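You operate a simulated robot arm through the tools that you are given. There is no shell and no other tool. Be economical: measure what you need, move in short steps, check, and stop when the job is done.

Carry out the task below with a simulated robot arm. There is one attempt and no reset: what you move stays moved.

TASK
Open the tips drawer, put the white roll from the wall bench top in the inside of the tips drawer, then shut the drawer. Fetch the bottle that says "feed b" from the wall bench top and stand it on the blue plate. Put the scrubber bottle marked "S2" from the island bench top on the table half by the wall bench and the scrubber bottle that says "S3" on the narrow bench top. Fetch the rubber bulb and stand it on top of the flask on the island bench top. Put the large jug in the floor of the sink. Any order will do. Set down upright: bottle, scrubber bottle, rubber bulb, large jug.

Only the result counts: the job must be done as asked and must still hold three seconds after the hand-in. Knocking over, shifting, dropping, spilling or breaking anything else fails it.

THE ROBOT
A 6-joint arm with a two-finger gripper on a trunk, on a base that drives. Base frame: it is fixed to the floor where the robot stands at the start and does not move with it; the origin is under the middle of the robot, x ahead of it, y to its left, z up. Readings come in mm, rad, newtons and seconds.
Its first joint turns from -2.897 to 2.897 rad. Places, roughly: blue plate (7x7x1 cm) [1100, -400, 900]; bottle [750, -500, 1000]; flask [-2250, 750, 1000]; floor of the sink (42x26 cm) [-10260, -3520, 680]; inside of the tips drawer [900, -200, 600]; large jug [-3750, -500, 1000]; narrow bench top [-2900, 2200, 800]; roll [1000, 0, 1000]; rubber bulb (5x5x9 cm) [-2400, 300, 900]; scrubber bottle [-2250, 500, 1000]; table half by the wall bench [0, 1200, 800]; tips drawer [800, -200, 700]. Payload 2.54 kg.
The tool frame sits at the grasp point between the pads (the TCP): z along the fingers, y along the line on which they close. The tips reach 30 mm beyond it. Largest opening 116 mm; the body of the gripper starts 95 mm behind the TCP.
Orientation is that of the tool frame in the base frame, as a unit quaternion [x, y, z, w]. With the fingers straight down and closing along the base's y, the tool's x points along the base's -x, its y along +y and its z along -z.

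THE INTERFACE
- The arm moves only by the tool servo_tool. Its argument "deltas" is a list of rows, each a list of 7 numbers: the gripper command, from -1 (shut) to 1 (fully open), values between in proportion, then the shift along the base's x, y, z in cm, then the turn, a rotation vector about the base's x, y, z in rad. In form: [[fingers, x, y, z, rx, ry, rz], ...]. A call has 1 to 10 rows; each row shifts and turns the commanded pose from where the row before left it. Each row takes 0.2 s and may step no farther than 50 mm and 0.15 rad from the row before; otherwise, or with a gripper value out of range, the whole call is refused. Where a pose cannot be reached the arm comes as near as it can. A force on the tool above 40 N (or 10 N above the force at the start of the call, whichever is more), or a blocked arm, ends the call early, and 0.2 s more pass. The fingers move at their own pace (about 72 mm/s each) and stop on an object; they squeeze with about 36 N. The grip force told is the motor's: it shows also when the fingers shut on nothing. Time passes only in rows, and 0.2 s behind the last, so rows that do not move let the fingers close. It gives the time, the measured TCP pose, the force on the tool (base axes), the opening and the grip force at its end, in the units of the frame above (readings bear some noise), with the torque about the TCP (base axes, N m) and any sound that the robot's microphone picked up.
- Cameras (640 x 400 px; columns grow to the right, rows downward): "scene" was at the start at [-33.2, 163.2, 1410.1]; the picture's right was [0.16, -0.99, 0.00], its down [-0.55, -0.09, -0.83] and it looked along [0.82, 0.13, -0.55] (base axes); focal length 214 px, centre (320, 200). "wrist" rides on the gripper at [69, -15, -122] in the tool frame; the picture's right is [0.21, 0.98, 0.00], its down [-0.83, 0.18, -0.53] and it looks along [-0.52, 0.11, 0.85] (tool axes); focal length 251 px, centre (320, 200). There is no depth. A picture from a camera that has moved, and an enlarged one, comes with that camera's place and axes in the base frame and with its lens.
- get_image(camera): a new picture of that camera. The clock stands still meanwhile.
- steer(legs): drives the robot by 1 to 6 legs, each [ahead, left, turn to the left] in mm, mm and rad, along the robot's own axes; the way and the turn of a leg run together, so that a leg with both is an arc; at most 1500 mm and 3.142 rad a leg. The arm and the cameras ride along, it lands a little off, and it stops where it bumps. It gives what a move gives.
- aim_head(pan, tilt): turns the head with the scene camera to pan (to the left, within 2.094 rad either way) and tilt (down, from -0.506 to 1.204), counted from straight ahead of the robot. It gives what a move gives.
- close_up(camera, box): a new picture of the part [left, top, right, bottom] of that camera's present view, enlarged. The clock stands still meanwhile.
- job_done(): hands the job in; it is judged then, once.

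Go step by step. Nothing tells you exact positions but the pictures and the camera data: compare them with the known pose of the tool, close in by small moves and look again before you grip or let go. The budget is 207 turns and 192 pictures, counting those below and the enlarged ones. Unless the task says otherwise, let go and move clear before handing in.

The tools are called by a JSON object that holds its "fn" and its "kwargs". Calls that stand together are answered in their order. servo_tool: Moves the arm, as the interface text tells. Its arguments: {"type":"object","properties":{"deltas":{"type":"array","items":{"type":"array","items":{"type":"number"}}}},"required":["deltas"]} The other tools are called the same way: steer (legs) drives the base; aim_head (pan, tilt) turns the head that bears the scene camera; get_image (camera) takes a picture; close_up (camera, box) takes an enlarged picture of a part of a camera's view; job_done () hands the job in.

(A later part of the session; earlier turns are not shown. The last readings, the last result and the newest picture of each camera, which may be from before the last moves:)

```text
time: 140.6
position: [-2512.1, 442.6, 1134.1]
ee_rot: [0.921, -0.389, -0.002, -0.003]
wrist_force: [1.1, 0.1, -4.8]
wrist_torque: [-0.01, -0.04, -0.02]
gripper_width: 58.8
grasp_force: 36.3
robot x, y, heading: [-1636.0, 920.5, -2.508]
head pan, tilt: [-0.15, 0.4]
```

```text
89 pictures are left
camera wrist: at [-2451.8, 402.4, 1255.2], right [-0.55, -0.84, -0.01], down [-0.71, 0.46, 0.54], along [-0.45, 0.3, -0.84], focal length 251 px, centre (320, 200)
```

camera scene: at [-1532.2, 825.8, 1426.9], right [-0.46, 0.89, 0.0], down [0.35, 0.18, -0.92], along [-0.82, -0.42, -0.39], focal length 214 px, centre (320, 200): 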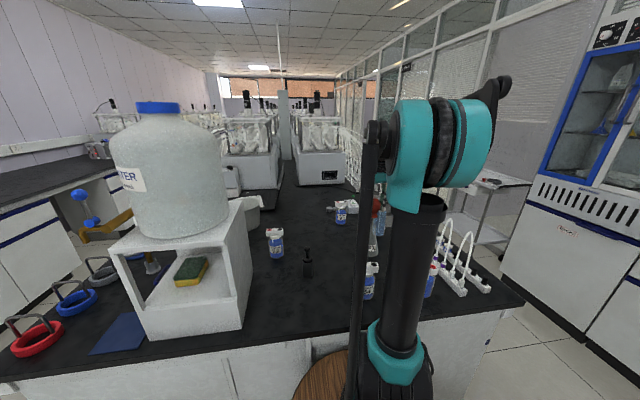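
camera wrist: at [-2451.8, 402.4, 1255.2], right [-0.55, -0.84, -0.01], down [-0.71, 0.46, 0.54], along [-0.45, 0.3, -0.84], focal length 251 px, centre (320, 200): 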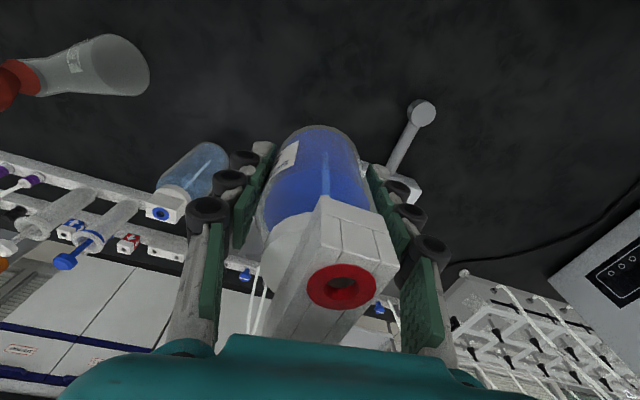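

S3 is held. I retract it over the bench end, higher.

{"fn": "servo_tool", "kwargs": {"deltas": [[-1, 0, 0, 4, 0, 0, 0], [-1, 1, 0.5, 4, 0, 0, 0], [-1, 4.5, 1.9, 0, 0, 0, 0], [-1, 4.5, 1.9, 0, 0, 0, 0], [-1, 4.5, 1.9, 0, 0, 0, 0], [-1, 4.5, 1.9, 0, 0, 0, 0], [-1, 4.5, 1.9, 0, 0, 0, 0], [-1, 4.5, 1.9, 0, 0, 0, 0], [-1, 4.5, 1.9, 0, 0, 0, 0], [-1, 4.5, 1.9, 0, 0, 0, 0]]}}

{"fn": "servo_tool", "kwargs": {"deltas": [[-1, 4.5, 1.9, 0, 0, 0, 0], [-1, 4.5, 1.9, 0, 0, 0, 0], [-1, 4.5, 1.9, 0, 0, 0, 0]]}}

{"fn": "steer", "kwargs": {"legs": [[-200, 0, 0], [0, 0, -1.571], [500, 0, 0]]}}

{"fn": "aim_head", "kwargs": {"pan": 0.3, "tilt": 0.4}}

{"fn": "get_image", "kwargs": {"camera": "scene"}}

```text
time: 142.8
position: [-2331.4, 480.5, 1345.1]
ee_rot: [0.921, -0.389, 0.0, -0.004]
wrist_force: [-1.8, -0.9, -5.9]
wrist_torque: [-0.01, -0.17, 0.0]
gripper_width: 58.8
grasp_force: 35.5
out of reach, approached as far as the arm can: row 2, 4, 5, 6, 7, 8, 9, 10
robot x, y, heading: [-1633.9, 924.2, -2.515]
head pan, tilt: [-0.15, 0.4]
```

```text
time: 143.6
position: [-2242.4, 499.5, 1415.6]
ee_rot: [0.922, -0.388, -0.001, -0.004]
wrist_force: [-1.4, -0.5, -4.4]
wrist_torque: [0.01, -0.14, -0.01]
gripper_width: 58.8
grasp_force: 36.0
out of reach, approached as far as the arm can: row 1, 2, 3
robot x, y, heading: [-1635.6, 918.4, -2.517]
head pan, tilt: [-0.15, 0.4]
```

```text
time: 151.6
position: [-2188.8, 2053.7, 1415.6]
ee_rot: [-0.377, 0.926, -0.003, 0.003]
wrist_force: [0.1, 0.6, -3.3]
wrist_torque: [0.0, 0.03, 0.02]
gripper_width: 58.7
grasp_force: 35.9
robot x, y, heading: [-1766.6, 1444.8, 2.2]
head pan, tilt: [-0.15, 0.4]
```

```text
time: 152.5
position: [-2189.1, 2052.0, 1416.1]
ee_rot: [-0.377, 0.926, -0.003, 0.004]
wrist_force: [-0.3, 0.3, -5.1]
wrist_torque: [-0.04, 0.02, 0.0]
gripper_width: 58.9
grasp_force: 35.4
robot x, y, heading: [-1768.4, 1447.6, 2.199]
head pan, tilt: [0.3, 0.4]
```

```text
88 pictures are left
camera scene: at [-1893.9, 1315.3, 1426.9], right [0.6, 0.8, 0.0], down [0.31, -0.23, -0.92], along [-0.74, 0.55, -0.39], focal length 214 px, centre (320, 200)
```

scene: 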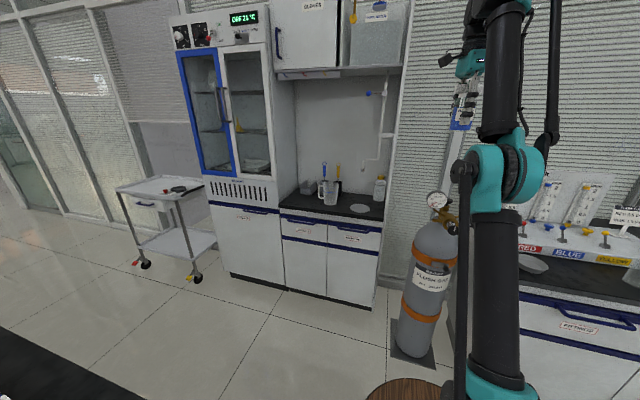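

The narrow bench is the short one between the tall cabinet and the gas cylinder (front at about v=-3.3 m, top around 0.85). I yaw the tool back with the camera toward me and lower it, then drive left in front of it.

{"fn": "servo_tool", "kwargs": {"deltas": [[-1, 0.6, -0.8, -2, 0, 0, 0.15], [-1, 0.6, -0.8, -2, 0, 0, 0.15], [-1, 0.6, -0.8, -2, 0, 0, 0.15], [-1, 0.6, -0.8, -2, 0, 0, 0.15], [-1, 0.6, -0.8, -2, 0, 0, 0.15], [-1, 0.6, -0.8, -2, 0, 0, 0.15], [-1, 0.6, -0.8, -2, 0, 0, 0.15], [-1, 0.6, -0.8, -2, 0, 0, 0.15], [-1, 0.6, -0.8, -2, 0, 0, 0.15], [-1, 0.6, -0.8, -2, 0, 0, 0.15]]}}

{"fn": "steer", "kwargs": {"legs": [[150, 0, 0], [0, 480, 0], [250, 0, 0]]}}

{"fn": "aim_head", "kwargs": {"pan": 0, "tilt": 0.6}}

{"fn": "get_image", "kwargs": {"camera": "scene"}}

{"fn": "get_image", "kwargs": {"camera": "wrist"}}

```text
time: 154.7
position: [-2211.1, 2075.0, 1394.7]
ee_rot: [0.907, -0.42, -0.001, -0.003]
wrist_force: [0.8, -0.1, -4.8]
wrist_torque: [-0.02, -0.01, -0.02]
gripper_width: 58.6
grasp_force: 35.8
out of reach, approached as far as the arm can: row 1, 2, 3, 4, 5, 6, 7, 8, 9, 10
robot x, y, heading: [-1769.0, 1442.7, 2.201]
head pan, tilt: [0.3, 0.4]
```

```text
time: 158.1
position: [-2627.0, 1964.4, 1394.0]
ee_rot: [0.912, -0.41, 0.0, -0.003]
wrist_force: [-0.7, -0.1, -4.7]
wrist_torque: [-0.02, -0.02, -0.03]
gripper_width: 58.7
grasp_force: 35.4
robot x, y, heading: [-2168.6, 1350.8, 2.223]
head pan, tilt: [0.3, 0.4]
stopped in leg 2: the robot was blocked; the commanded pose is now the measured one
```

```text
time: 158.9
position: [-2627.3, 1964.0, 1394.1]
ee_rot: [0.912, -0.41, 0.0, -0.004]
wrist_force: [-0.3, -0.9, -4.3]
wrist_torque: [-0.03, -0.02, -0.02]
gripper_width: 58.8
grasp_force: 36.1
robot x, y, heading: [-2169.8, 1347.9, 2.224]
head pan, tilt: [0.0, 0.6]
```

```text
87 pictures are left
camera scene: at [-2268.5, 1228.9, 1408.7], right [0.79, 0.61, 0.0], down [0.34, -0.45, -0.83], along [-0.5, 0.65, -0.56], focal length 214 px, centre (320, 200)
```

scene: 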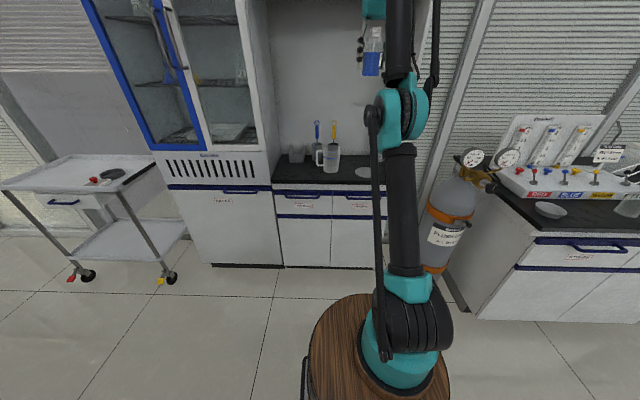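

```text
86 pictures are left
camera wrist: at [-2568.9, 1921.1, 1515.7], right [-0.59, -0.81, -0.01], down [-0.69, 0.49, 0.54], along [-0.43, 0.32, -0.84], focal length 251 px, centre (320, 200)
```

wrist: 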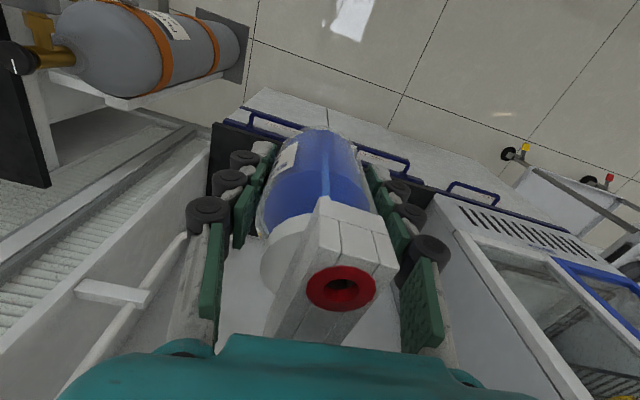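

The base touched the island behind me and stopped; I'm in front of the narrow bench, tool camera toward me. I test lowering the tool, which was stuck high.

{"fn": "servo_tool", "kwargs": {"deltas": [[-1, 0, 0, -4, 0, 0, 0], [-1, 0, 0, -4, 0, 0, 0], [-1, 0, 0, -4, 0, 0, 0]]}}

```text
time: 159.7
position: [-2665.5, 2011.4, 1334.4]
ee_rot: [0.912, -0.41, 0.002, -0.003]
wrist_force: [1.2, -1.3, -3.3]
wrist_torque: [0.04, 0.06, 0.01]
gripper_width: 58.8
grasp_force: 36.1
out of reach, approached as far as the arm can: row 1, 2, 3
robot x, y, heading: [-2165.0, 1344.3, 2.225]
head pan, tilt: [0.0, 0.6]
```

{"fn": "aim_head", "kwargs": {"pan": 0, "tilt": -0.1}}

{"fn": "get_image", "kwargs": {"camera": "scene"}}

```text
time: 160.8
position: [-2666.5, 2012.8, 1335.6]
ee_rot: [0.913, -0.409, 0.001, -0.003]
wrist_force: [0.1, 0.1, -3.8]
wrist_torque: [-0.02, 0.0, 0.0]
gripper_width: 58.6
grasp_force: 36.0
robot x, y, heading: [-2168.3, 1349.7, 2.227]
head pan, tilt: [0.0, -0.099]
```

```text
85 pictures are left
camera scene: at [-2267.7, 1228.0, 1472.7], right [0.79, 0.61, 0.0], down [-0.06, 0.08, -1.0], along [-0.61, 0.79, 0.1], focal length 214 px, centre (320, 200)
```

scene: 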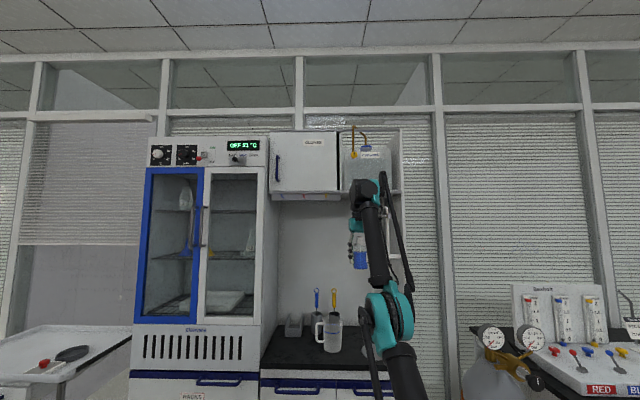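

The elbow is stretched straight. I try commanding a move directly inward toward the shoulder to let it fold.

{"fn": "servo_tool", "kwargs": {"deltas": [[-1, 2.3, -3.1, -3.1, 0, 0, 0], [-1, 2.3, -3.1, -3.1, 0, 0, 0], [-1, 2.3, -3.1, -3.1, 0, 0, 0], [-1, 2.3, -3.1, -3.1, 0, 0, 0], [-1, 2.3, -3.1, -3.1, 0, 0, 0]]}}

```text
time: 162.0
position: [-2669.4, 2007.2, 1337.2]
ee_rot: [0.912, -0.409, 0.0, -0.003]
wrist_force: [-1.1, 0.4, -4.3]
wrist_torque: [-0.02, -0.05, 0.03]
gripper_width: 59.0
grasp_force: 35.4
out of reach, approached as far as the arm can: row 1, 2, 3, 4, 5
robot x, y, heading: [-2168.3, 1344.3, 2.226]
head pan, tilt: [0.0, -0.099]
```

The elbow has flipped to the low branch. I'll step away from the island, turn right into the free aisle, and re-extend the arm there to flip it back.

{"fn": "steer", "kwargs": {"legs": [[130, 0, 0], [0, 0, -1.571]]}}

{"fn": "aim_head", "kwargs": {"pan": 0, "tilt": 0.2}}

{"fn": "get_image", "kwargs": {"camera": "scene"}}

```text
time: 163.8
position: [-2732.5, 2123.8, 1336.9]
ee_rot: [0.908, -0.419, 0.0, -0.004]
wrist_force: [0.6, -0.4, -3.9]
wrist_torque: [-0.03, -0.02, 0.0]
gripper_width: 58.8
grasp_force: 36.2
robot x, y, heading: [-2244.8, 1450.9, 2.208]
head pan, tilt: [0.0, -0.099]
stopped in leg 2: the robot was blocked; the commanded pose is now the measured one
```

```text
time: 164.6
position: [-2732.2, 2123.0, 1337.6]
ee_rot: [0.908, -0.419, 0.0, -0.004]
wrist_force: [0.2, -0.4, -4.2]
wrist_torque: [0.03, -0.05, 0.01]
gripper_width: 58.6
grasp_force: 36.5
robot x, y, heading: [-2246.2, 1454.3, 2.204]
head pan, tilt: [0.0, 0.201]
```

```text
84 pictures are left
camera scene: at [-2350.0, 1340.7, 1445.5], right [0.81, 0.59, 0.0], down [0.12, -0.16, -0.98], along [-0.58, 0.79, -0.2], focal length 214 px, centre (320, 200)
```

scene: 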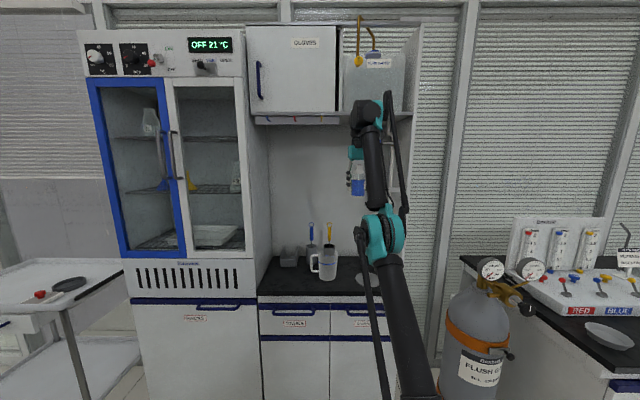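

The turn is blocked by the island corner behind me. I back off a little, strafe right clear of the island, and turn there.

{"fn": "steer", "kwargs": {"legs": [[-100, 0, 0], [0, -520, 0], [-250, 0, 0], [0, 0, -1.571]]}}

```text
time: 173.7
position: [-939.5, 1967.7, 1336.5]
ee_rot: [-0.342, 0.94, -0.002, 0.003]
wrist_force: [0.4, 0.2, -5.3]
wrist_torque: [-0.02, 0.01, 0.0]
gripper_width: 58.8
grasp_force: 36.3
robot x, y, heading: [-1613.0, 1483.2, 0.626]
head pan, tilt: [0.0, 0.201]
```

{"fn": "servo_tool", "kwargs": {"deltas": [[-1, 3.24, 2.34, -2.5, 0, 0, 0], [-1, 3.24, 2.34, -2.5, 0, 0, 0], [-1, 3.24, 2.34, -2.5, 0, 0, 0], [-1, 3.24, 2.34, -2.5, 0, 0, 0], [-1, 3.24, 2.34, -2.5, 0, 0, 0], [-1, 3.24, 2.34, -2.5, 0, 0, 0], [-1, 3.24, 2.34, -2.5, 0, 0, 0]]}}

{"fn": "servo_tool", "kwargs": {"deltas": [[-1, 0, 0, -4, 0, 0, 0], [-1, -1, -0.7, -4, 0, 0, 0], [-1, -3.24, -2.34, -2, 0, 0, 0], [-1, -3.24, -2.34, 0, 0, 0, 0]]}}

{"fn": "get_image", "kwargs": {"camera": "scene"}}

```text
time: 175.3
position: [-791.3, 2072.0, 1155.2]
ee_rot: [-0.343, 0.939, -0.003, 0.002]
wrist_force: [0.4, 0.3, -3.5]
wrist_torque: [0.04, -0.06, 0.0]
gripper_width: 58.7
grasp_force: 36.1
out of reach, approached as far as the arm can: row 2, 3, 4, 5, 6, 7
robot x, y, heading: [-1613.3, 1481.1, 0.63]
head pan, tilt: [0.0, 0.201]
```

```text
time: 176.3
position: [-839.5, 2036.7, 1085.5]
ee_rot: [-0.342, 0.94, -0.002, 0.003]
wrist_force: [-0.3, -1.2, -4.2]
wrist_torque: [-0.01, 0.03, -0.02]
gripper_width: 58.6
grasp_force: 36.1
out of reach, approached as far as the arm can: row 3, 4
robot x, y, heading: [-1615.0, 1483.9, 0.632]
head pan, tilt: [0.0, 0.201]
```

```text
83 pictures are left
camera scene: at [-1724.2, 1589.2, 1445.5], right [0.59, -0.81, 0.0], down [-0.16, -0.12, -0.98], along [0.79, 0.58, -0.2], focal length 214 px, centre (320, 200)
```

scene: 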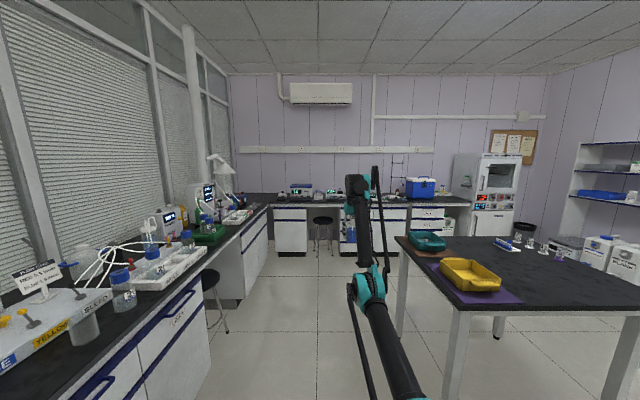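

Still on the low branch. I extend fully and sweep tangentially downward past the straight pose, then pull inward, to flip the elbow up.

{"fn": "servo_tool", "kwargs": {"deltas": [[-1, 3.24, 2.34, 0, 0, 0, 0], [-1, 3.24, 2.34, 0, 0, 0, 0], [-1, 1.5, 1.1, -4.6, 0, 0, 0], [-1, 1.2, 0.9, -4.7, 0, 0, 0], [-1, 1.0, 0.7, -4.8, 0, 0, 0], [-1, 0.6, 0.4, -4.9, 0, 0, 0], [-1, -3.6, -2.6, 0, 0, 0, 0], [-1, -3.6, -2.6, 0, 0, 0, 0], [-1, -3.6, -2.6, 0, 0, 0, 0]]}}

{"fn": "get_image", "kwargs": {"camera": "scene"}}

```text
time: 178.3
position: [-741.3, 2115.0, 969.7]
ee_rot: [-0.342, 0.94, -0.003, 0.002]
wrist_force: [0.2, -0.3, -4.6]
wrist_torque: [-0.03, 0.03, 0.0]
gripper_width: 58.5
grasp_force: 36.3
out of reach, approached as far as the arm can: row 5, 6, 7, 8, 9
robot x, y, heading: [-1608.5, 1484.2, 0.627]
head pan, tilt: [0.0, 0.201]
```

```text
82 pictures are left
camera scene: at [-1723.9, 1589.4, 1445.5], right [0.59, -0.81, 0.0], down [-0.16, -0.12, -0.98], along [0.79, 0.58, -0.2], focal length 214 px, centre (320, 200)
```

scene: 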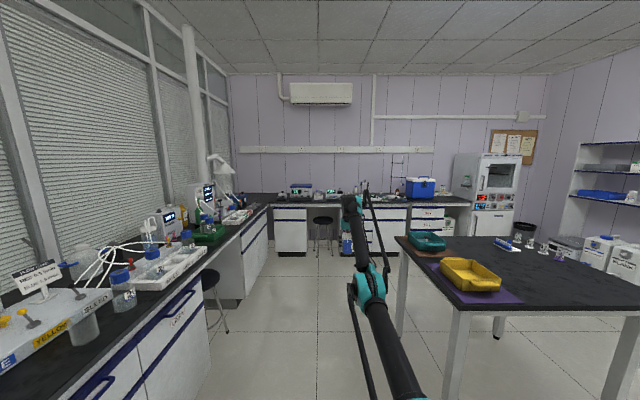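

{"fn": "servo_tool", "kwargs": {"deltas": [[-1, 0, 0, -4.5, 0, 0, 0], [-1, -1.2, -0.9, -4.5, 0, 0, 0], [-1, -2.4, -1.8, -3, 0, 0, 0], [-1, -3, -2.2, 0, 0, 0, 0]]}}

```text
time: 179.3
position: [-712.4, 2142.8, 896.0]
ee_rot: [-0.342, 0.94, -0.002, 0.002]
wrist_force: [0.4, 0.4, -4.1]
wrist_torque: [-0.03, -0.01, -0.01]
gripper_width: 58.6
grasp_force: 36.3
out of reach, approached as far as the arm can: row 1, 2, 3, 4
robot x, y, heading: [-1611.0, 1482.2, 0.626]
head pan, tilt: [0.0, 0.201]
```

The arm is simply stuck straight (singular). I try small tangential downward steps slightly inside the reach sphere so the elbow starts to bend.

{"fn": "servo_tool", "kwargs": {"deltas": [[-1, 0.0, 0.0, -2.5, 0, 0, 0], [-1, 0.0, 0.0, -2.5, 0, 0, 0], [-1, -0.3, -0.2, -2.5, 0, 0, 0], [-1, -0.5, -0.4, -2.5, 0, 0, 0], [-1, -0.8, -0.6, -2.5, 0, 0, 0]]}}

```text
time: 180.5
position: [-696.8, 2152.9, 779.4]
ee_rot: [-0.341, 0.94, -0.002, 0.003]
wrist_force: [0.6, 0.0, -6.0]
wrist_torque: [-0.09, 0.1, -0.01]
gripper_width: 58.6
grasp_force: 36.3
out of reach, approached as far as the arm can: row 1, 2, 3, 4
robot x, y, heading: [-1614.6, 1486.3, 0.63]
head pan, tilt: [0.0, 0.201]
```

Progress: the last row was reachable. I continue gently inward.

{"fn": "servo_tool", "kwargs": {"deltas": [[-1, -1.2, -0.9, -1.5, 0, 0, 0], [-1, -1.6, -1.2, -0.5, 0, 0, 0], [-1, -2.4, -1.8, 0, 0, 0, 0], [-1, -3.2, -2.3, 0, 0, 0, 0], [-1, -3.6, -2.6, 1, 0, 0, 0]]}}

```text
time: 181.7
position: [-819.6, 2064.3, 767.6]
ee_rot: [-0.342, 0.94, -0.002, 0.003]
wrist_force: [0.1, -0.5, -5.5]
wrist_torque: [-0.03, 0.05, -0.01]
gripper_width: 58.7
grasp_force: 36.1
robot x, y, heading: [-1615.9, 1485.4, 0.634]
head pan, tilt: [0.0, 0.201]
```

Unstuck. I retract the bottle toward the robot and raise it moderately.

{"fn": "servo_tool", "kwargs": {"deltas": [[-1, -3.6, -2.6, 1.5, 0, 0, 0], [-1, -3.6, -2.6, 1.5, 0, 0, 0], [-1, -3.6, -2.6, 1.5, 0, 0, 0], [-1, -3.4, -2.5, 2.5, 0, 0, 0], [-1, -2.8, -2.0, 3.5, 0, 0, 0], [-1, -2.4, -1.8, 3.9, 0, 0, 0], [-1, -2.4, -1.8, 3.9, 0, 0, 0], [-1, -2.4, -1.8, 3.9, 0, 0, 0], [-1, -1, -0.7, 4.5, 0, 0, 0], [-1, 0, 0, 4.5, 0, 0, 0]]}}

```text
time: 183.9
position: [-1072.7, 1883.4, 1083.4]
ee_rot: [-0.342, 0.94, -0.002, 0.003]
wrist_force: [-0.3, 0.5, -4.8]
wrist_torque: [-0.05, 0.02, 0.01]
gripper_width: 58.8
grasp_force: 36.5
robot x, y, heading: [-1613.1, 1484.6, 0.63]
head pan, tilt: [0.0, 0.201]
```

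Now I tuck a little more, turn to face the narrow bench and approach it with lateral clearance from the island.

{"fn": "servo_tool", "kwargs": {"deltas": [[-1, -3.4, -2.5, 1.2, 0, 0, 0], [-1, -3.4, -2.5, 1.2, 0, 0, 0], [-1, -3.4, -2.5, 1.2, 0, 0, 0], [-1, -3.4, -2.5, 1.2, 0, 0, 0]]}}

{"fn": "steer", "kwargs": {"legs": [[0, 0, 1.571], [290, 0, 0], [0, 620, 0], [150, 0, 0]]}}

{"fn": "aim_head", "kwargs": {"pan": 0.2, "tilt": 0.6}}

{"fn": "get_image", "kwargs": {"camera": "scene"}}

```text
time: 184.9
position: [-1206.5, 1780.7, 1132.7]
ee_rot: [-0.342, 0.94, -0.003, 0.003]
wrist_force: [0.1, -0.2, -3.5]
wrist_torque: [-0.04, 0.08, -0.01]
gripper_width: 58.2
grasp_force: 35.8
robot x, y, heading: [-1612.6, 1485.8, 0.631]
head pan, tilt: [0.0, 0.201]
```

```text
time: 193.4
position: [-2529.6, 1798.5, 1131.6]
ee_rot: [0.915, -0.402, 0.0, -0.004]
wrist_force: [0.6, -0.2, -4.2]
wrist_torque: [-0.02, -0.06, -0.03]
gripper_width: 58.2
grasp_force: 35.4
robot x, y, heading: [-2215.7, 1405.6, 2.238]
head pan, tilt: [0.0, 0.201]
stopped in leg 3: the robot was blocked; the commanded pose is now the measured one
```

```text
time: 194.2
position: [-2529.6, 1798.4, 1132.3]
ee_rot: [0.915, -0.403, -0.001, -0.004]
wrist_force: [-0.2, -0.6, -4.4]
wrist_torque: [-0.06, -0.07, 0.02]
gripper_width: 58.4
grasp_force: 35.7
robot x, y, heading: [-2218.0, 1401.8, 2.242]
head pan, tilt: [0.201, 0.6]
```

```text
81 pictures are left
camera scene: at [-2327.5, 1274.5, 1408.8], right [0.64, 0.77, 0.0], down [0.43, -0.36, -0.83], along [-0.63, 0.53, -0.56], focal length 214 px, centre (320, 200)
```

scene: 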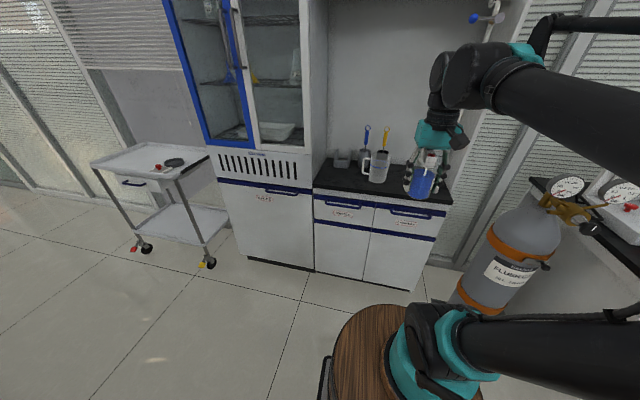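

I'm beside the island again but far enough along. I go 150 mm ahead, straightening, then view the bench top with the wrist camera; free spot is its front-left area.

{"fn": "steer", "kwargs": {"legs": [[150, 0, 0], [0, 0, -0.042]]}}

{"fn": "get_image", "kwargs": {"camera": "wrist"}}

{"fn": "close_up", "kwargs": {"camera": "scene", "box": [280, 120, 480, 240]}}

```text
time: 195.9
position: [-2620.2, 1918.8, 1132.0]
ee_rot: [0.914, -0.406, 0.0, -0.004]
wrist_force: [-0.3, -0.1, -5.2]
wrist_torque: [-0.01, 0.0, 0.0]
gripper_width: 58.3
grasp_force: 36.0
robot x, y, heading: [-2306.7, 1523.8, 2.24]
head pan, tilt: [0.201, 0.6]
stopped in leg 2: the robot was blocked; the commanded pose is now the measured one
```

```text
80 pictures are left
camera wrist: at [-2562.6, 1876.2, 1253.0], right [-0.58, -0.82, -0.01], down [-0.69, 0.49, 0.54], along [-0.43, 0.32, -0.84], focal length 251 px, centre (320, 200)
```

wrist: 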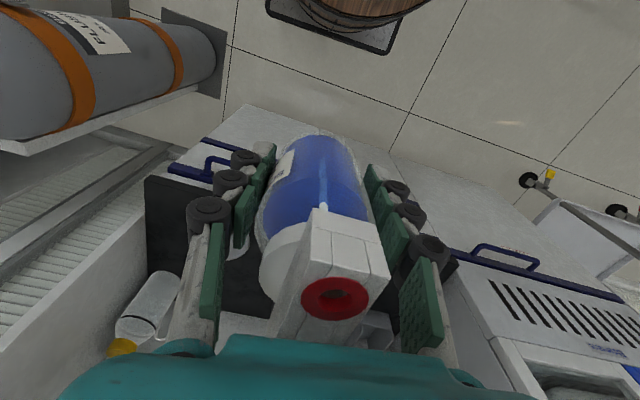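

```text
3.20 times, centred on (380, 180) of scene
camera zoom: at [-2420.9, 1393.8, 1408.7], right [0.65, 0.76, 0.0], down [0.43, -0.37, -0.83], along [-0.63, 0.53, -0.57], focal length 686 px, centre (128, 264)
```

zoom: 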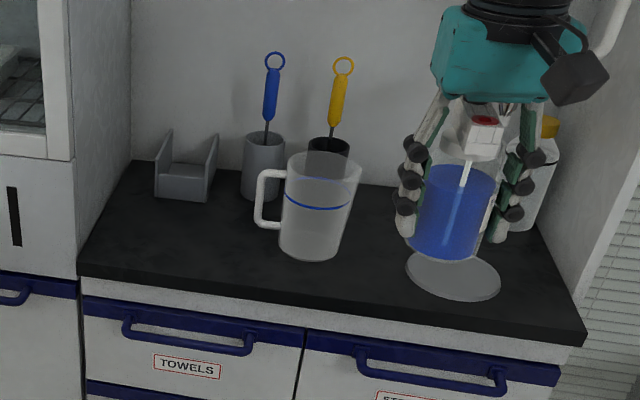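

There's free space at the front-left of the narrow bench, between the pitcher handle and the tall cabinet. I move S3 over that spot.

{"fn": "servo_tool", "kwargs": {"deltas": [[-1, -4.6, 0.5, 0, 0, 0, 0], [-1, -4.6, 0.5, 0, 0, 0, 0], [-1, -4.6, 0.7, 0, 0, 0, 0], [-1, -4.6, 1.0, 0, 0, 0, 0], [-1, -4.6, 1.0, -1, 0, 0, 0], [-1, -4.6, 1.0, -1, 0, 0, 0], [-1, -4.6, 1.2, -1, 0, 0, 0], [-1, -4.6, 1.3, -1, 0, 0, 0], [-1, -4.6, 1.4, -1, 0, 0, 0]]}}

{"fn": "close_up", "kwargs": {"camera": "scene", "box": [260, 110, 460, 240]}}

{"fn": "get_image", "kwargs": {"camera": "wrist"}}

```text
time: 197.9
position: [-3031.7, 2006.0, 1081.0]
ee_rot: [0.914, -0.405, 0.0, -0.004]
wrist_force: [0.8, -0.8, -3.1]
wrist_torque: [-0.03, 0.0, 0.04]
gripper_width: 58.3
grasp_force: 36.3
robot x, y, heading: [-2308.9, 1523.9, 2.239]
head pan, tilt: [0.201, 0.6]
```

```text
3.08 times, centred on (360, 175) of scene
camera zoom: at [-2420.3, 1393.6, 1408.7], right [0.65, 0.76, 0.0], down [0.43, -0.37, -0.83], along [-0.63, 0.53, -0.56], focal length 660 px, centre (197, 277)
```

zoom: 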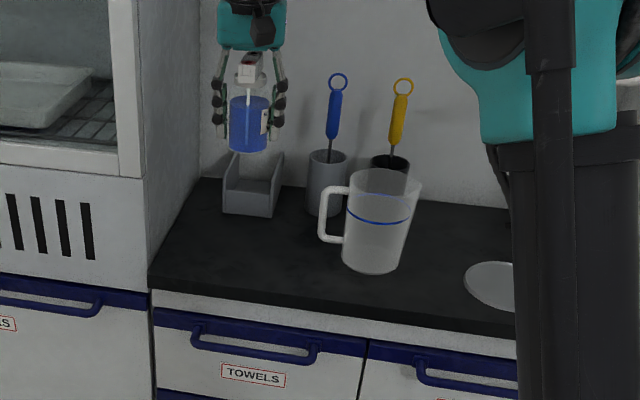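

```text
77 pictures are left
camera wrist: at [-2973.8, 1963.7, 1202.4], right [-0.58, -0.82, -0.01], down [-0.69, 0.49, 0.54], along [-0.43, 0.32, -0.84], focal length 251 px, centre (320, 200)
```

wrist: 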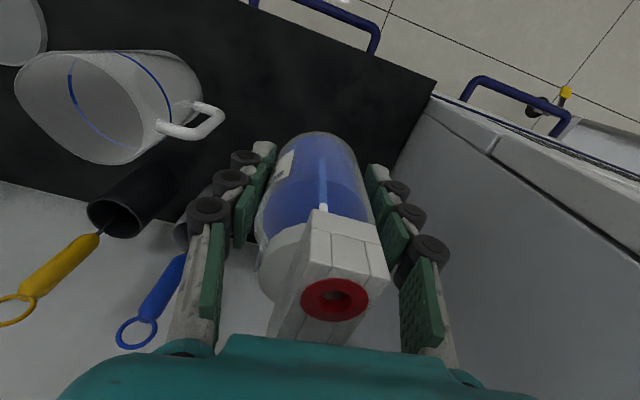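

The drop point is clear on both sides. I lower.

{"fn": "servo_tool", "kwargs": {"deltas": [[-1, 0, 0, -4.5, 0, 0, 0], [-1, 0, 0, -4.5, 0, 0, 0], [-1, 0, 0, -4.5, 0, 0, 0], [-1, 0, 0, -2, 0, 0, 0]]}}

{"fn": "close_up", "kwargs": {"camera": "scene", "box": [260, 130, 420, 240]}}

{"fn": "servo_tool", "kwargs": {"deltas": [[-1, 0, 0, -0.4, 0, 0, 0], [-1, 0, 0, -0.4, 0, 0, 0]]}}

```text
time: 198.9
position: [-3036.0, 2004.1, 927.7]
ee_rot: [0.914, -0.405, 0.0, -0.004]
wrist_force: [0.2, -1.4, -4.3]
wrist_torque: [0.0, -0.02, 0.0]
gripper_width: 58.3
grasp_force: 35.6
robot x, y, heading: [-2311.5, 1526.2, 2.239]
head pan, tilt: [0.201, 0.6]
```

```text
3.64 times, centred on (340, 185) of scene
camera zoom: at [-2420.9, 1393.8, 1408.7], right [0.65, 0.76, 0.0], down [0.43, -0.37, -0.82], along [-0.63, 0.53, -0.57], focal length 780 px, centre (247, 254)
```

zoom: 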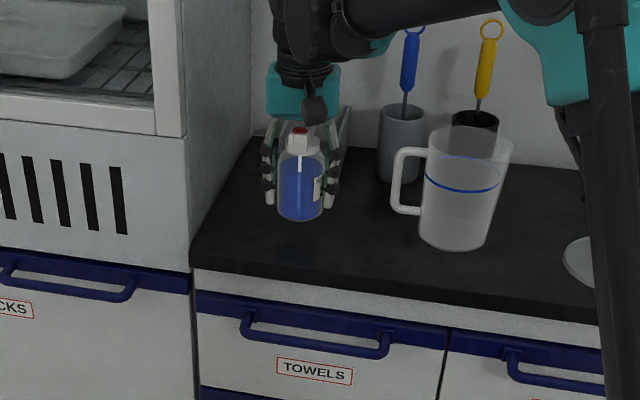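

```text
time: 199.5
position: [-3036.2, 2003.8, 918.9]
ee_rot: [0.914, -0.405, -0.001, -0.004]
wrist_force: [-0.2, -0.3, -4.9]
wrist_torque: [0.0, -0.02, -0.01]
gripper_width: 58.2
grasp_force: 36.1
robot x, y, heading: [-2310.3, 1525.5, 2.241]
head pan, tilt: [0.201, 0.6]
```

{"fn": "servo_tool", "kwargs": {"deltas": [[-1, 0, 0, -0.5, 0, 0, 0], [-1, 0, 0, -0.5, 0, 0, 0]]}}

{"fn": "servo_tool", "kwargs": {"deltas": [[-1, 0, 0, -0.4, 0, 0, 0], [-1, 0, 0, -0.3, 0, 0, 0]]}}

{"fn": "close_up", "kwargs": {"camera": "wrist", "box": [200, 60, 440, 210]}}

```text
time: 200.1
position: [-3035.7, 2005.0, 909.5]
ee_rot: [0.915, -0.404, 0.0, -0.004]
wrist_force: [0.2, -1.1, -4.9]
wrist_torque: [-0.02, -0.03, 0.01]
gripper_width: 57.9
grasp_force: 36.2
robot x, y, heading: [-2307.0, 1524.9, 2.235]
head pan, tilt: [0.201, 0.6]
```

```text
time: 200.7
position: [-3034.8, 2005.0, 902.4]
ee_rot: [0.915, -0.404, 0.0, -0.004]
wrist_force: [0.4, 0.1, -5.2]
wrist_torque: [0.0, -0.03, -0.02]
gripper_width: 58.3
grasp_force: 36.6
robot x, y, heading: [-2309.0, 1520.9, 2.239]
head pan, tilt: [0.201, 0.6]
```

```text
2.67 times, centred on (320, 135) of wrist
camera zoom: at [-2976.6, 1963.0, 1023.4], right [-0.58, -0.82, -0.01], down [-0.69, 0.49, 0.54], along [-0.43, 0.31, -0.84], focal length 670 px, centre (320, 373)
```

zoom: 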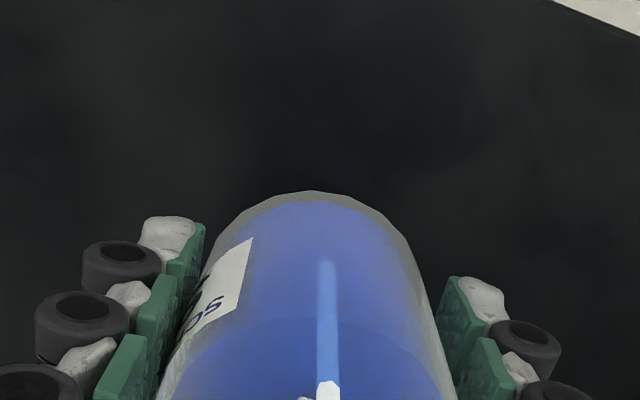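

{"fn": "servo_tool", "kwargs": {"deltas": [[-1, 0, 0, -0.3, 0, 0, 0], [-1, 0, 0, -0.3, 0, 0, 0]]}}

{"fn": "servo_tool", "kwargs": {"deltas": [[-1, 0, 0, -0.2, 0, 0, 0], [-1, 0, 0, -0.2, 0, 0, 0]]}}

```text
time: 201.3
position: [-3034.4, 2004.8, 896.7]
ee_rot: [0.914, -0.405, -0.001, -0.004]
wrist_force: [-1.6, 2.5, 18.5]
wrist_torque: [0.2, 0.23, -0.22]
gripper_width: 58.3
grasp_force: 36.0
robot x, y, heading: [-2306.3, 1524.2, 2.237]
head pan, tilt: [0.201, 0.6]
```

```text
time: 201.9
position: [-3032.7, 2003.4, 892.3]
ee_rot: [0.914, -0.406, 0.0, -0.004]
wrist_force: [6.0, 2.3, 19.4]
wrist_torque: [0.17, -0.07, -0.19]
gripper_width: 58.6
grasp_force: 36.0
robot x, y, heading: [-2308.9, 1524.8, 2.242]
head pan, tilt: [0.201, 0.6]
```

Contact made. I release and rise.

{"fn": "servo_tool", "kwargs": {"deltas": [[-1, 0, 0, 0.3, 0, 0, 0], [0.1, 0, 0, 0, 0, 0, 0], [0.35, 0, 0, 0, 0, 0, 0], [0.35, 0, 0, 0, 0, 0, 0], [0.35, 0, 0, 3, 0, 0, 0], [0.35, 0, 0, 4.5, 0, 0, 0], [0.35, 0, 0, 4.5, 0, 0, 0], [0.35, 0, 0, 4.5, 0, 0, 0]]}}

{"fn": "close_up", "kwargs": {"camera": "scene", "box": [260, 130, 420, 240]}}

```text
time: 203.7
position: [-3035.9, 2006.0, 1062.6]
ee_rot: [0.915, -0.404, -0.001, -0.004]
wrist_force: [-0.2, -0.3, 0.2]
wrist_torque: [-0.03, -0.04, 0.01]
gripper_width: 78.4
grasp_force: 0.1
robot x, y, heading: [-2311.5, 1525.6, 2.239]
head pan, tilt: [0.201, 0.6]
```

```text
3.64 times, centred on (340, 185) of scene
camera zoom: at [-2421.0, 1393.8, 1408.7], right [0.65, 0.76, 0.0], down [0.43, -0.37, -0.82], along [-0.63, 0.53, -0.57], focal length 780 px, centre (247, 254)
```

zoom: 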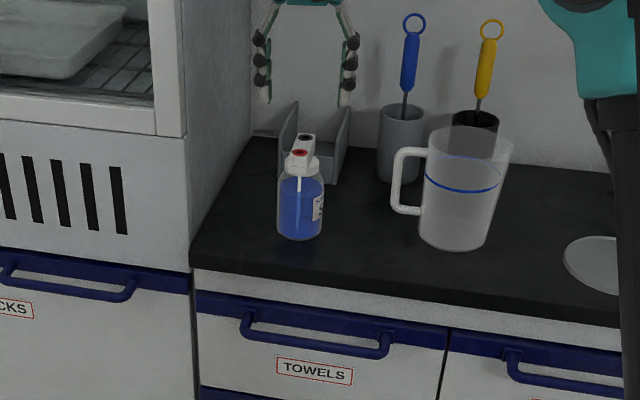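

S3 stands on the narrow bench. I retract out of the nook and drive back to the island's end for S2.

{"fn": "servo_tool", "kwargs": {"deltas": [[0.35, 4.4, -1.2, 0.8, 0, 0, 0], [0.35, 4.4, -1.2, 0.8, 0, 0, 0], [0.35, 4.4, -1.2, 0.8, 0, 0, 0], [0.35, 4.4, -1.2, 0.8, 0, 0, 0], [0.35, 4.4, -1.2, 0.8, 0, 0, 0], [0.35, 4.4, -1.2, 0.8, 0, 0, 0], [0.35, 4.4, -1.2, 0.8, 0, 0, 0], [0.35, 4.4, -1.2, 0.8, 0, 0, 0], [0.35, 4.4, -1.2, 0.8, 0, 0, 0]]}}

{"fn": "steer", "kwargs": {"legs": [[0, -530, 0], [-380, 0, 0], [0, 0, 1.535], [0, 560, 0]]}}

{"fn": "aim_head", "kwargs": {"pan": 0.2, "tilt": 0.6}}

{"fn": "get_image", "kwargs": {"camera": "scene"}}

```text
time: 205.7
position: [-2637.1, 1894.8, 1132.2]
ee_rot: [0.915, -0.404, -0.001, -0.004]
wrist_force: [-0.8, 0.2, -0.6]
wrist_torque: [-0.02, -0.05, 0.0]
gripper_width: 78.2
grasp_force: 0.1
robot x, y, heading: [-2307.5, 1526.4, 2.239]
head pan, tilt: [0.201, 0.6]
```

```text
time: 208.9
position: [-2221.9, 2219.6, 1132.0]
ee_rot: [0.913, -0.407, -0.001, -0.004]
wrist_force: [-0.2, -0.2, 0.3]
wrist_torque: [0.01, 0.05, 0.03]
gripper_width: 78.3
grasp_force: 0.1
robot x, y, heading: [-1895.9, 1843.7, 2.228]
head pan, tilt: [0.201, 0.6]
stopped in leg 1: the robot was blocked; the commanded pose is now the measured one
```

```text
time: 209.5
position: [-2221.1, 2220.4, 1132.7]
ee_rot: [0.913, -0.407, 0.001, -0.004]
wrist_force: [0.7, 0.3, 0.2]
wrist_torque: [0.0, 0.0, 0.01]
gripper_width: 78.2
grasp_force: 0.1
robot x, y, heading: [-1894.8, 1845.9, 2.228]
head pan, tilt: [0.201, 0.6]
```

```text
73 pictures are left
camera scene: at [-2008.1, 1716.4, 1408.7], right [0.65, 0.76, 0.0], down [0.43, -0.37, -0.83], along [-0.63, 0.54, -0.56], focal length 214 px, centre (320, 200)
```

scene: 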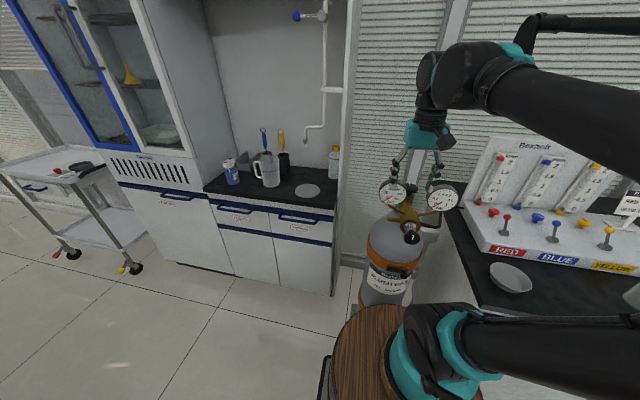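

I brushed near the gas cylinder (it looks undisturbed). I back straight off, turn to the island and strafe.

{"fn": "steer", "kwargs": {"legs": [[-400, 0, 0], [0, 0, 1.545], [0, 570, 0]]}}

{"fn": "aim_head", "kwargs": {"pan": 0.0, "tilt": 0.6}}

{"fn": "get_image", "kwargs": {"camera": "scene"}}

```text
time: 218.6
position: [-1699.8, 749.5, 1131.7]
ee_rot: [0.941, 0.338, -0.002, -0.003]
wrist_force: [-0.8, 0.5, -0.1]
wrist_torque: [0.03, 0.0, 0.01]
gripper_width: 78.1
grasp_force: 0.0
robot x, y, heading: [-1311.3, 1056.4, -2.522]
head pan, tilt: [0.201, 0.6]
```

```text
time: 219.3
position: [-1700.8, 749.1, 1133.1]
ee_rot: [0.941, 0.338, -0.003, -0.002]
wrist_force: [0.6, 0.8, -0.1]
wrist_torque: [-0.01, -0.02, 0.0]
gripper_width: 78.5
grasp_force: 0.1
robot x, y, heading: [-1312.3, 1057.6, -2.525]
head pan, tilt: [0.0, 0.6]
```

```text
72 pictures are left
camera scene: at [-1202.4, 954.6, 1408.7], right [-0.58, 0.81, 0.0], down [0.46, 0.33, -0.83], along [-0.67, -0.48, -0.56], focal length 214 px, centre (320, 200)
```

scene: 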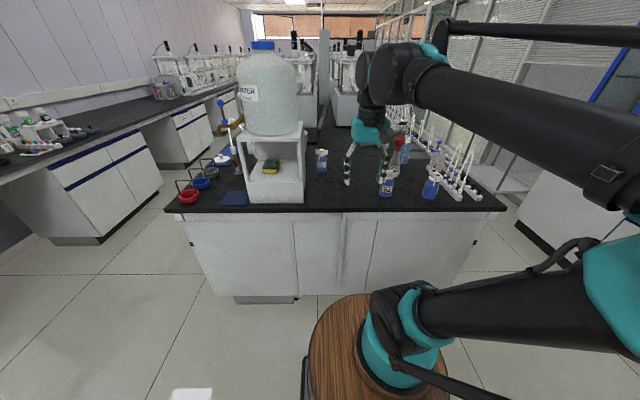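

{"fn": "steer", "kwargs": {"legs": [[350, 0, 0.016]]}}

{"fn": "servo_tool", "kwargs": {"deltas": [[0.5, -1.2, -1.9, 0.3, 0, 0, 0.15], [0.5, -1.2, -1.9, 0.3, 0, 0, 0.15], [0.5, -1.2, -1.9, 0.3, 0, 0, 0.15], [0.5, -1.2, -1.9, 0.3, 0, 0, 0.15], [0.5, -1.2, -1.9, 0.3, 0, 0, 0.15], [0.5, -1.2, -1.9, 0.3, 0, 0, 0.15], [0.5, -1.2, -1.9, 0, 0, 0, 0.15], [0.5, -1.2, -1.9, 0, 0, 0, 0.15], [0.5, -1.2, -1.9, 0, 0, 0, 0.15], [0.5, -1.2, -1.9, 0, 0, 0, 0.15]]}}

{"fn": "get_image", "kwargs": {"camera": "wrist"}}

{"fn": "get_image", "kwargs": {"camera": "scene"}}

```text
time: 221.6
position: [-1955.1, 553.4, 1131.9]
ee_rot: [0.938, 0.348, -0.003, -0.002]
wrist_force: [0.2, -0.9, 0.4]
wrist_torque: [-0.01, 0.03, 0.01]
gripper_width: 78.1
grasp_force: 0.1
robot x, y, heading: [-1575.9, 875.2, -2.506]
head pan, tilt: [0.0, 0.6]
stopped in leg 1: the robot was blocked; the commanded pose is now the measured one
```

```text
time: 223.8
position: [-2074.9, 364.2, 1149.3]
ee_rot: [0.449, 0.894, -0.004, 0.0]
wrist_force: [-0.5, 0.7, 0.1]
wrist_torque: [0.0, 0.04, 0.01]
gripper_width: 87.3
grasp_force: 0.1
robot x, y, heading: [-1579.8, 868.0, -2.503]
head pan, tilt: [0.0, 0.6]
```

```text
71 pictures are left
camera wrist: at [-2127.1, 410.4, 1271.6], right [0.65, 0.76, -0.01], down [0.64, -0.55, 0.54], along [0.4, -0.36, -0.84], focal length 251 px, centre (320, 200)
```

wrist: 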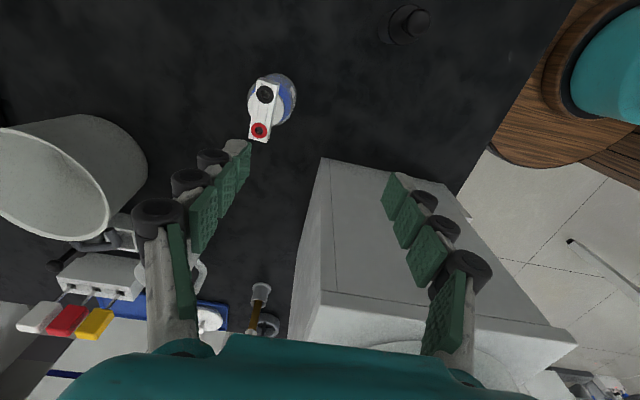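

```text
70 pictures are left
camera scene: at [-1461.8, 769.1, 1408.7], right [-0.6, 0.8, 0.0], down [0.45, 0.34, -0.83], along [-0.66, -0.49, -0.56], focal length 214 px, centre (320, 200)
```

scene: 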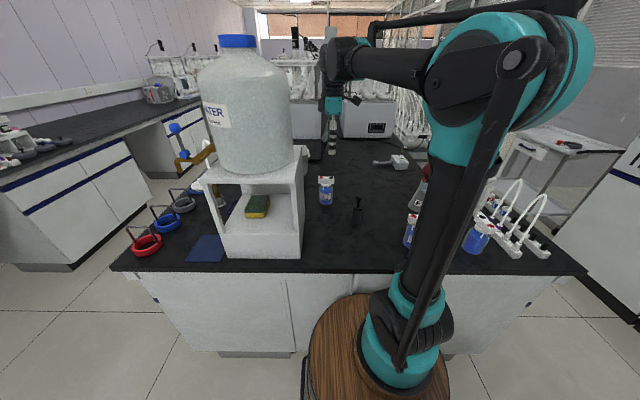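

S2's block is aligned with the picture's vertical; it lies ~70 mm to image left, and the carboy stand's side is ~90 mm clear of it. I shift and descend partway.

{"fn": "servo_tool", "kwargs": {"deltas": [[0.5, -2.3, -2.7, 0, 0, 0, 0], [0.5, -2.25, -2.6, 0, 0, 0, 0], [0.5, 0, 0, -4.5, 0, 0, 0], [0.5, 0, 0, -4.5, 0, 0, 0], [0.5, 0, 0, -4, 0, 0, 0]]}}

{"fn": "get_image", "kwargs": {"camera": "wrist"}}

```text
time: 225.0
position: [-2120.3, 313.1, 1020.6]
ee_rot: [0.449, 0.893, -0.004, -0.001]
wrist_force: [0.7, 1.1, 0.1]
wrist_torque: [-0.01, 0.02, 0.03]
gripper_width: 87.2
grasp_force: 0.1
robot x, y, heading: [-1576.5, 868.0, -2.503]
head pan, tilt: [0.0, 0.6]
```

```text
69 pictures are left
camera wrist: at [-2172.6, 358.7, 1141.5], right [0.66, 0.75, -0.01], down [0.64, -0.55, 0.54], along [0.4, -0.36, -0.84], focal length 251 px, centre (320, 200)
```

wrist: 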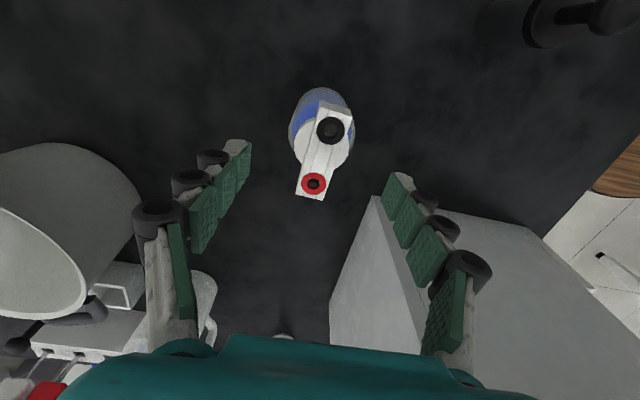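

Aligned; I descend, grip and lift S2.

{"fn": "servo_tool", "kwargs": {"deltas": [[0.5, 0, 0, -4.3, 0, 0, 0], [0.5, 0, 0, -4.3, 0, 0, 0], [0.5, 0, 0, -3.6, 0, 0, 0], [0.2, 0, 0, 0, 0, 0, 0], [-0.2, 0, 0, 0, 0, 0, 0], [-1, 0, 0, 0, 0, 0, 0], [-1, 0, 0, 0, 0, 0, 0]]}}

{"fn": "servo_tool", "kwargs": {"deltas": [[-1, 0, 0, 1.5, 0, 0, 0], [-1, 0, 0, 4, 0, 0, 0], [-1, 0, 0, 4.5, 0, 0, 0], [-1, 0, 0, 4.5, 0, 0, 0], [-1, 0, 0, 4.5, 0, 0, 0]]}}

{"fn": "get_image", "kwargs": {"camera": "wrist"}}

```text
time: 226.6
position: [-2120.9, 309.9, 897.0]
ee_rot: [0.45, 0.893, -0.004, 0.0]
wrist_force: [1.0, -0.5, -0.1]
wrist_torque: [0.02, 0.0, -0.03]
gripper_width: 58.2
grasp_force: 35.8
robot x, y, heading: [-1579.3, 871.2, -2.503]
head pan, tilt: [0.0, 0.6]
```

```text
time: 227.8
position: [-2121.1, 311.9, 1090.1]
ee_rot: [0.45, 0.893, -0.004, -0.001]
wrist_force: [-0.4, 0.6, -4.4]
wrist_torque: [0.01, -0.05, 0.01]
gripper_width: 58.5
grasp_force: 35.3
robot x, y, heading: [-1575.0, 867.2, -2.5]
head pan, tilt: [0.0, 0.6]
```

```text
68 pictures are left
camera wrist: at [-2173.3, 357.9, 1210.9], right [0.66, 0.75, -0.01], down [0.64, -0.55, 0.54], along [0.4, -0.36, -0.84], focal length 251 px, centre (320, 200)
```

wrist: 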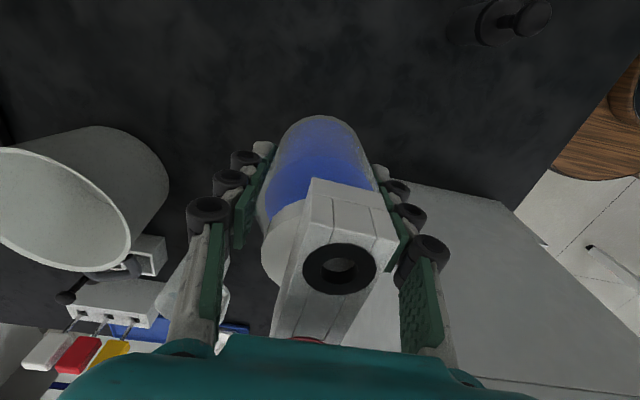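

S2 held. I bring it in front of me while yawing back, then drive to the table's near half and approach from its side.

{"fn": "servo_tool", "kwargs": {"deltas": [[-1, 1.42, 2.6, 0.5, 0, 0, -0.15], [-1, 1.42, 2.6, 0.5, 0, 0, -0.15], [-1, 1.42, 2.6, 0.5, 0, 0, -0.15], [-1, 1.42, 2.6, 0.5, 0, 0, -0.15], [-1, 1.42, 2.6, 0.5, 0, 0, -0.15], [-1, 1.42, 2.6, 0.5, 0, 0, -0.15], [-1, 1.42, 2.6, 0.5, 0, 0, -0.15], [-1, 1.42, 2.6, 0.5, 0, 0, -0.15], [-1, 1.42, 2.6, 0, 0, 0, -0.15], [-1, 1.42, 2.6, 0, 0, 0, -0.15]]}}

{"fn": "steer", "kwargs": {"legs": [[-320, 0, 0], [0, 0, 1.567], [0, 0, 1.567], [0, -580, 0]]}}

{"fn": "aim_head", "kwargs": {"pan": 0.0, "tilt": 0.6}}

{"fn": "get_image", "kwargs": {"camera": "scene"}}

```text
time: 230.0
position: [-1980.1, 569.1, 1127.6]
ee_rot: [0.938, 0.348, -0.003, -0.002]
wrist_force: [-0.3, -0.3, -4.8]
wrist_torque: [0.03, -0.04, 0.01]
gripper_width: 58.1
grasp_force: 35.5
robot x, y, heading: [-1574.5, 873.1, -2.499]
head pan, tilt: [0.0, 0.6]
```

```text
time: 242.7
position: [-567.6, 857.4, 1127.8]
ee_rot: [-0.324, 0.946, -0.003, 0.003]
wrist_force: [-0.2, 0.4, -4.8]
wrist_torque: [0.0, 0.02, -0.01]
gripper_width: 58.0
grasp_force: 36.0
robot x, y, heading: [-981.3, 577.1, 0.588]
head pan, tilt: [0.0, 0.6]
```

```text
time: 243.3
position: [-566.6, 858.6, 1127.7]
ee_rot: [-0.323, 0.946, -0.003, 0.003]
wrist_force: [0.9, -0.7, -4.2]
wrist_torque: [-0.05, -0.01, -0.01]
gripper_width: 58.1
grasp_force: 35.8
robot x, y, heading: [-985.1, 577.4, 0.589]
head pan, tilt: [0.0, 0.6]
```

```text
67 pictures are left
camera scene: at [-1095.7, 683.9, 1408.7], right [0.56, -0.83, 0.0], down [-0.47, -0.31, -0.83], along [0.69, 0.46, -0.57], focal length 214 px, centre (320, 200)
```

scene: 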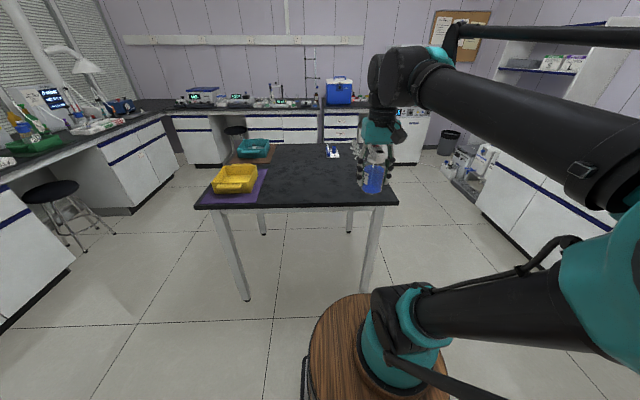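

The table's near half (right side here) is clear at its corner. I straighten, drive up to it and then lower S2 there.

{"fn": "steer", "kwargs": {"legs": [[0, 0, 0.042], [290, 0, 0]]}}

{"fn": "get_image", "kwargs": {"camera": "wrist"}}

{"fn": "get_image", "kwargs": {"camera": "scene"}}

```text
time: 245.7
position: [-339.4, 1046.9, 1128.4]
ee_rot: [-0.343, 0.939, -0.003, 0.002]
wrist_force: [0.7, -0.1, -3.9]
wrist_torque: [-0.01, 0.0, 0.02]
gripper_width: 57.7
grasp_force: 36.4
robot x, y, heading: [-746.0, 747.3, 0.63]
head pan, tilt: [0.0, 0.6]
```

```text
66 pictures are left
camera wrist: at [-382.0, 991.2, 1249.2], right [-0.79, 0.61, -0.01], down [0.51, 0.67, 0.54], along [0.33, 0.42, -0.84], focal length 251 px, centre (320, 200)
```

wrist: 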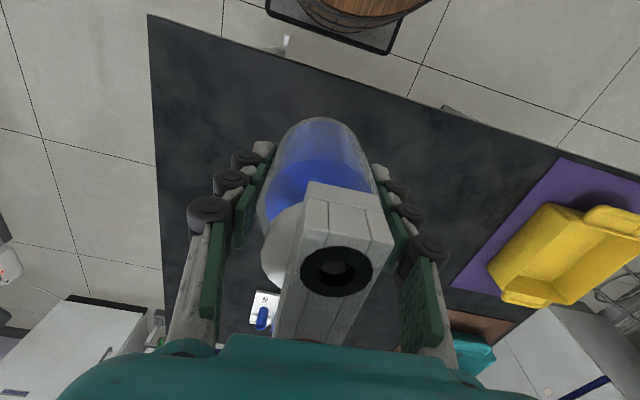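

```text
65 pictures are left
camera scene: at [-860.6, 853.7, 1408.7], right [0.59, -0.81, 0.0], down [-0.46, -0.33, -0.82], along [0.67, 0.48, -0.57], focal length 214 px, centre (320, 200)
```

scene: 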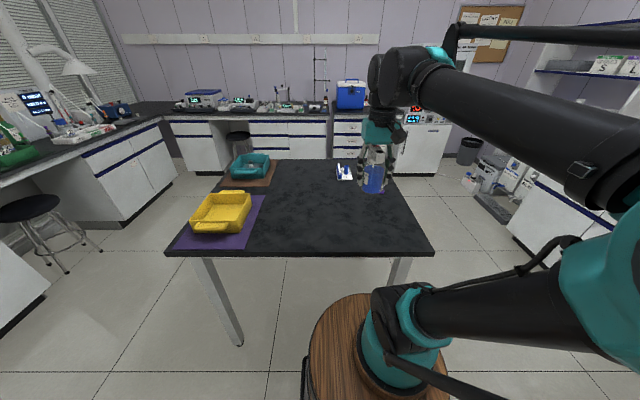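

{"fn": "servo_tool", "kwargs": {"deltas": [[-1, 3.3, 2.3, 0, 0, 0, 0], [-1, 3.3, 2.3, 0, 0, 0, 0], [-1, 3.3, 2.3, -3, 0, 0, 0], [-1, 0, 0, -4.5, 0, 0, 0], [-1, 0, 0, -4.5, 0, 0, 0], [-1, 0, 0, -4.5, 0, 0, 0], [-1, 0, 0, -3, 0, 0, 0]]}}

{"fn": "close_up", "kwargs": {"camera": "scene", "box": [260, 130, 460, 270]}}

{"fn": "servo_tool", "kwargs": {"deltas": [[-1, 0, 0, -0.5, 0, 0, 0], [-1, 0, 0, -0.5, 0, 0, 0]]}}

```text
refused: row 3 steps farther than a row can; nothing moved
```

```text
2.86 times, centred on (360, 200) of scene
camera zoom: at [-860.6, 853.7, 1408.7], right [0.59, -0.81, 0.0], down [-0.46, -0.33, -0.82], along [0.67, 0.48, -0.57], focal length 613 px, centre (206, 200)
```

zoom: 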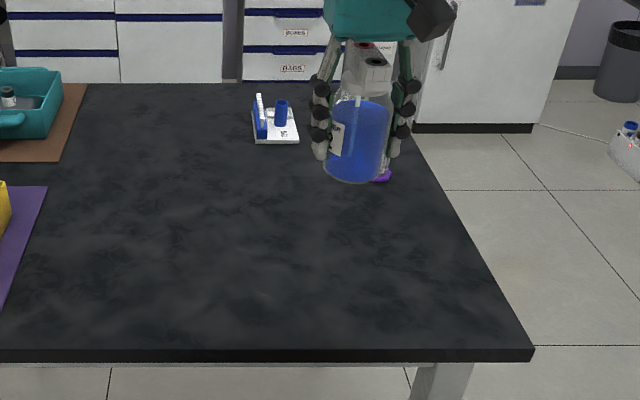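

```text
time: 246.3
position: [-339.3, 1047.3, 1117.6]
ee_rot: [-0.342, 0.94, -0.002, 0.002]
wrist_force: [-0.2, 0.1, -5.3]
wrist_torque: [-0.01, 0.04, -0.03]
gripper_width: 58.1
grasp_force: 35.5
robot x, y, heading: [-745.5, 747.5, 0.625]
head pan, tilt: [0.0, 0.6]
```

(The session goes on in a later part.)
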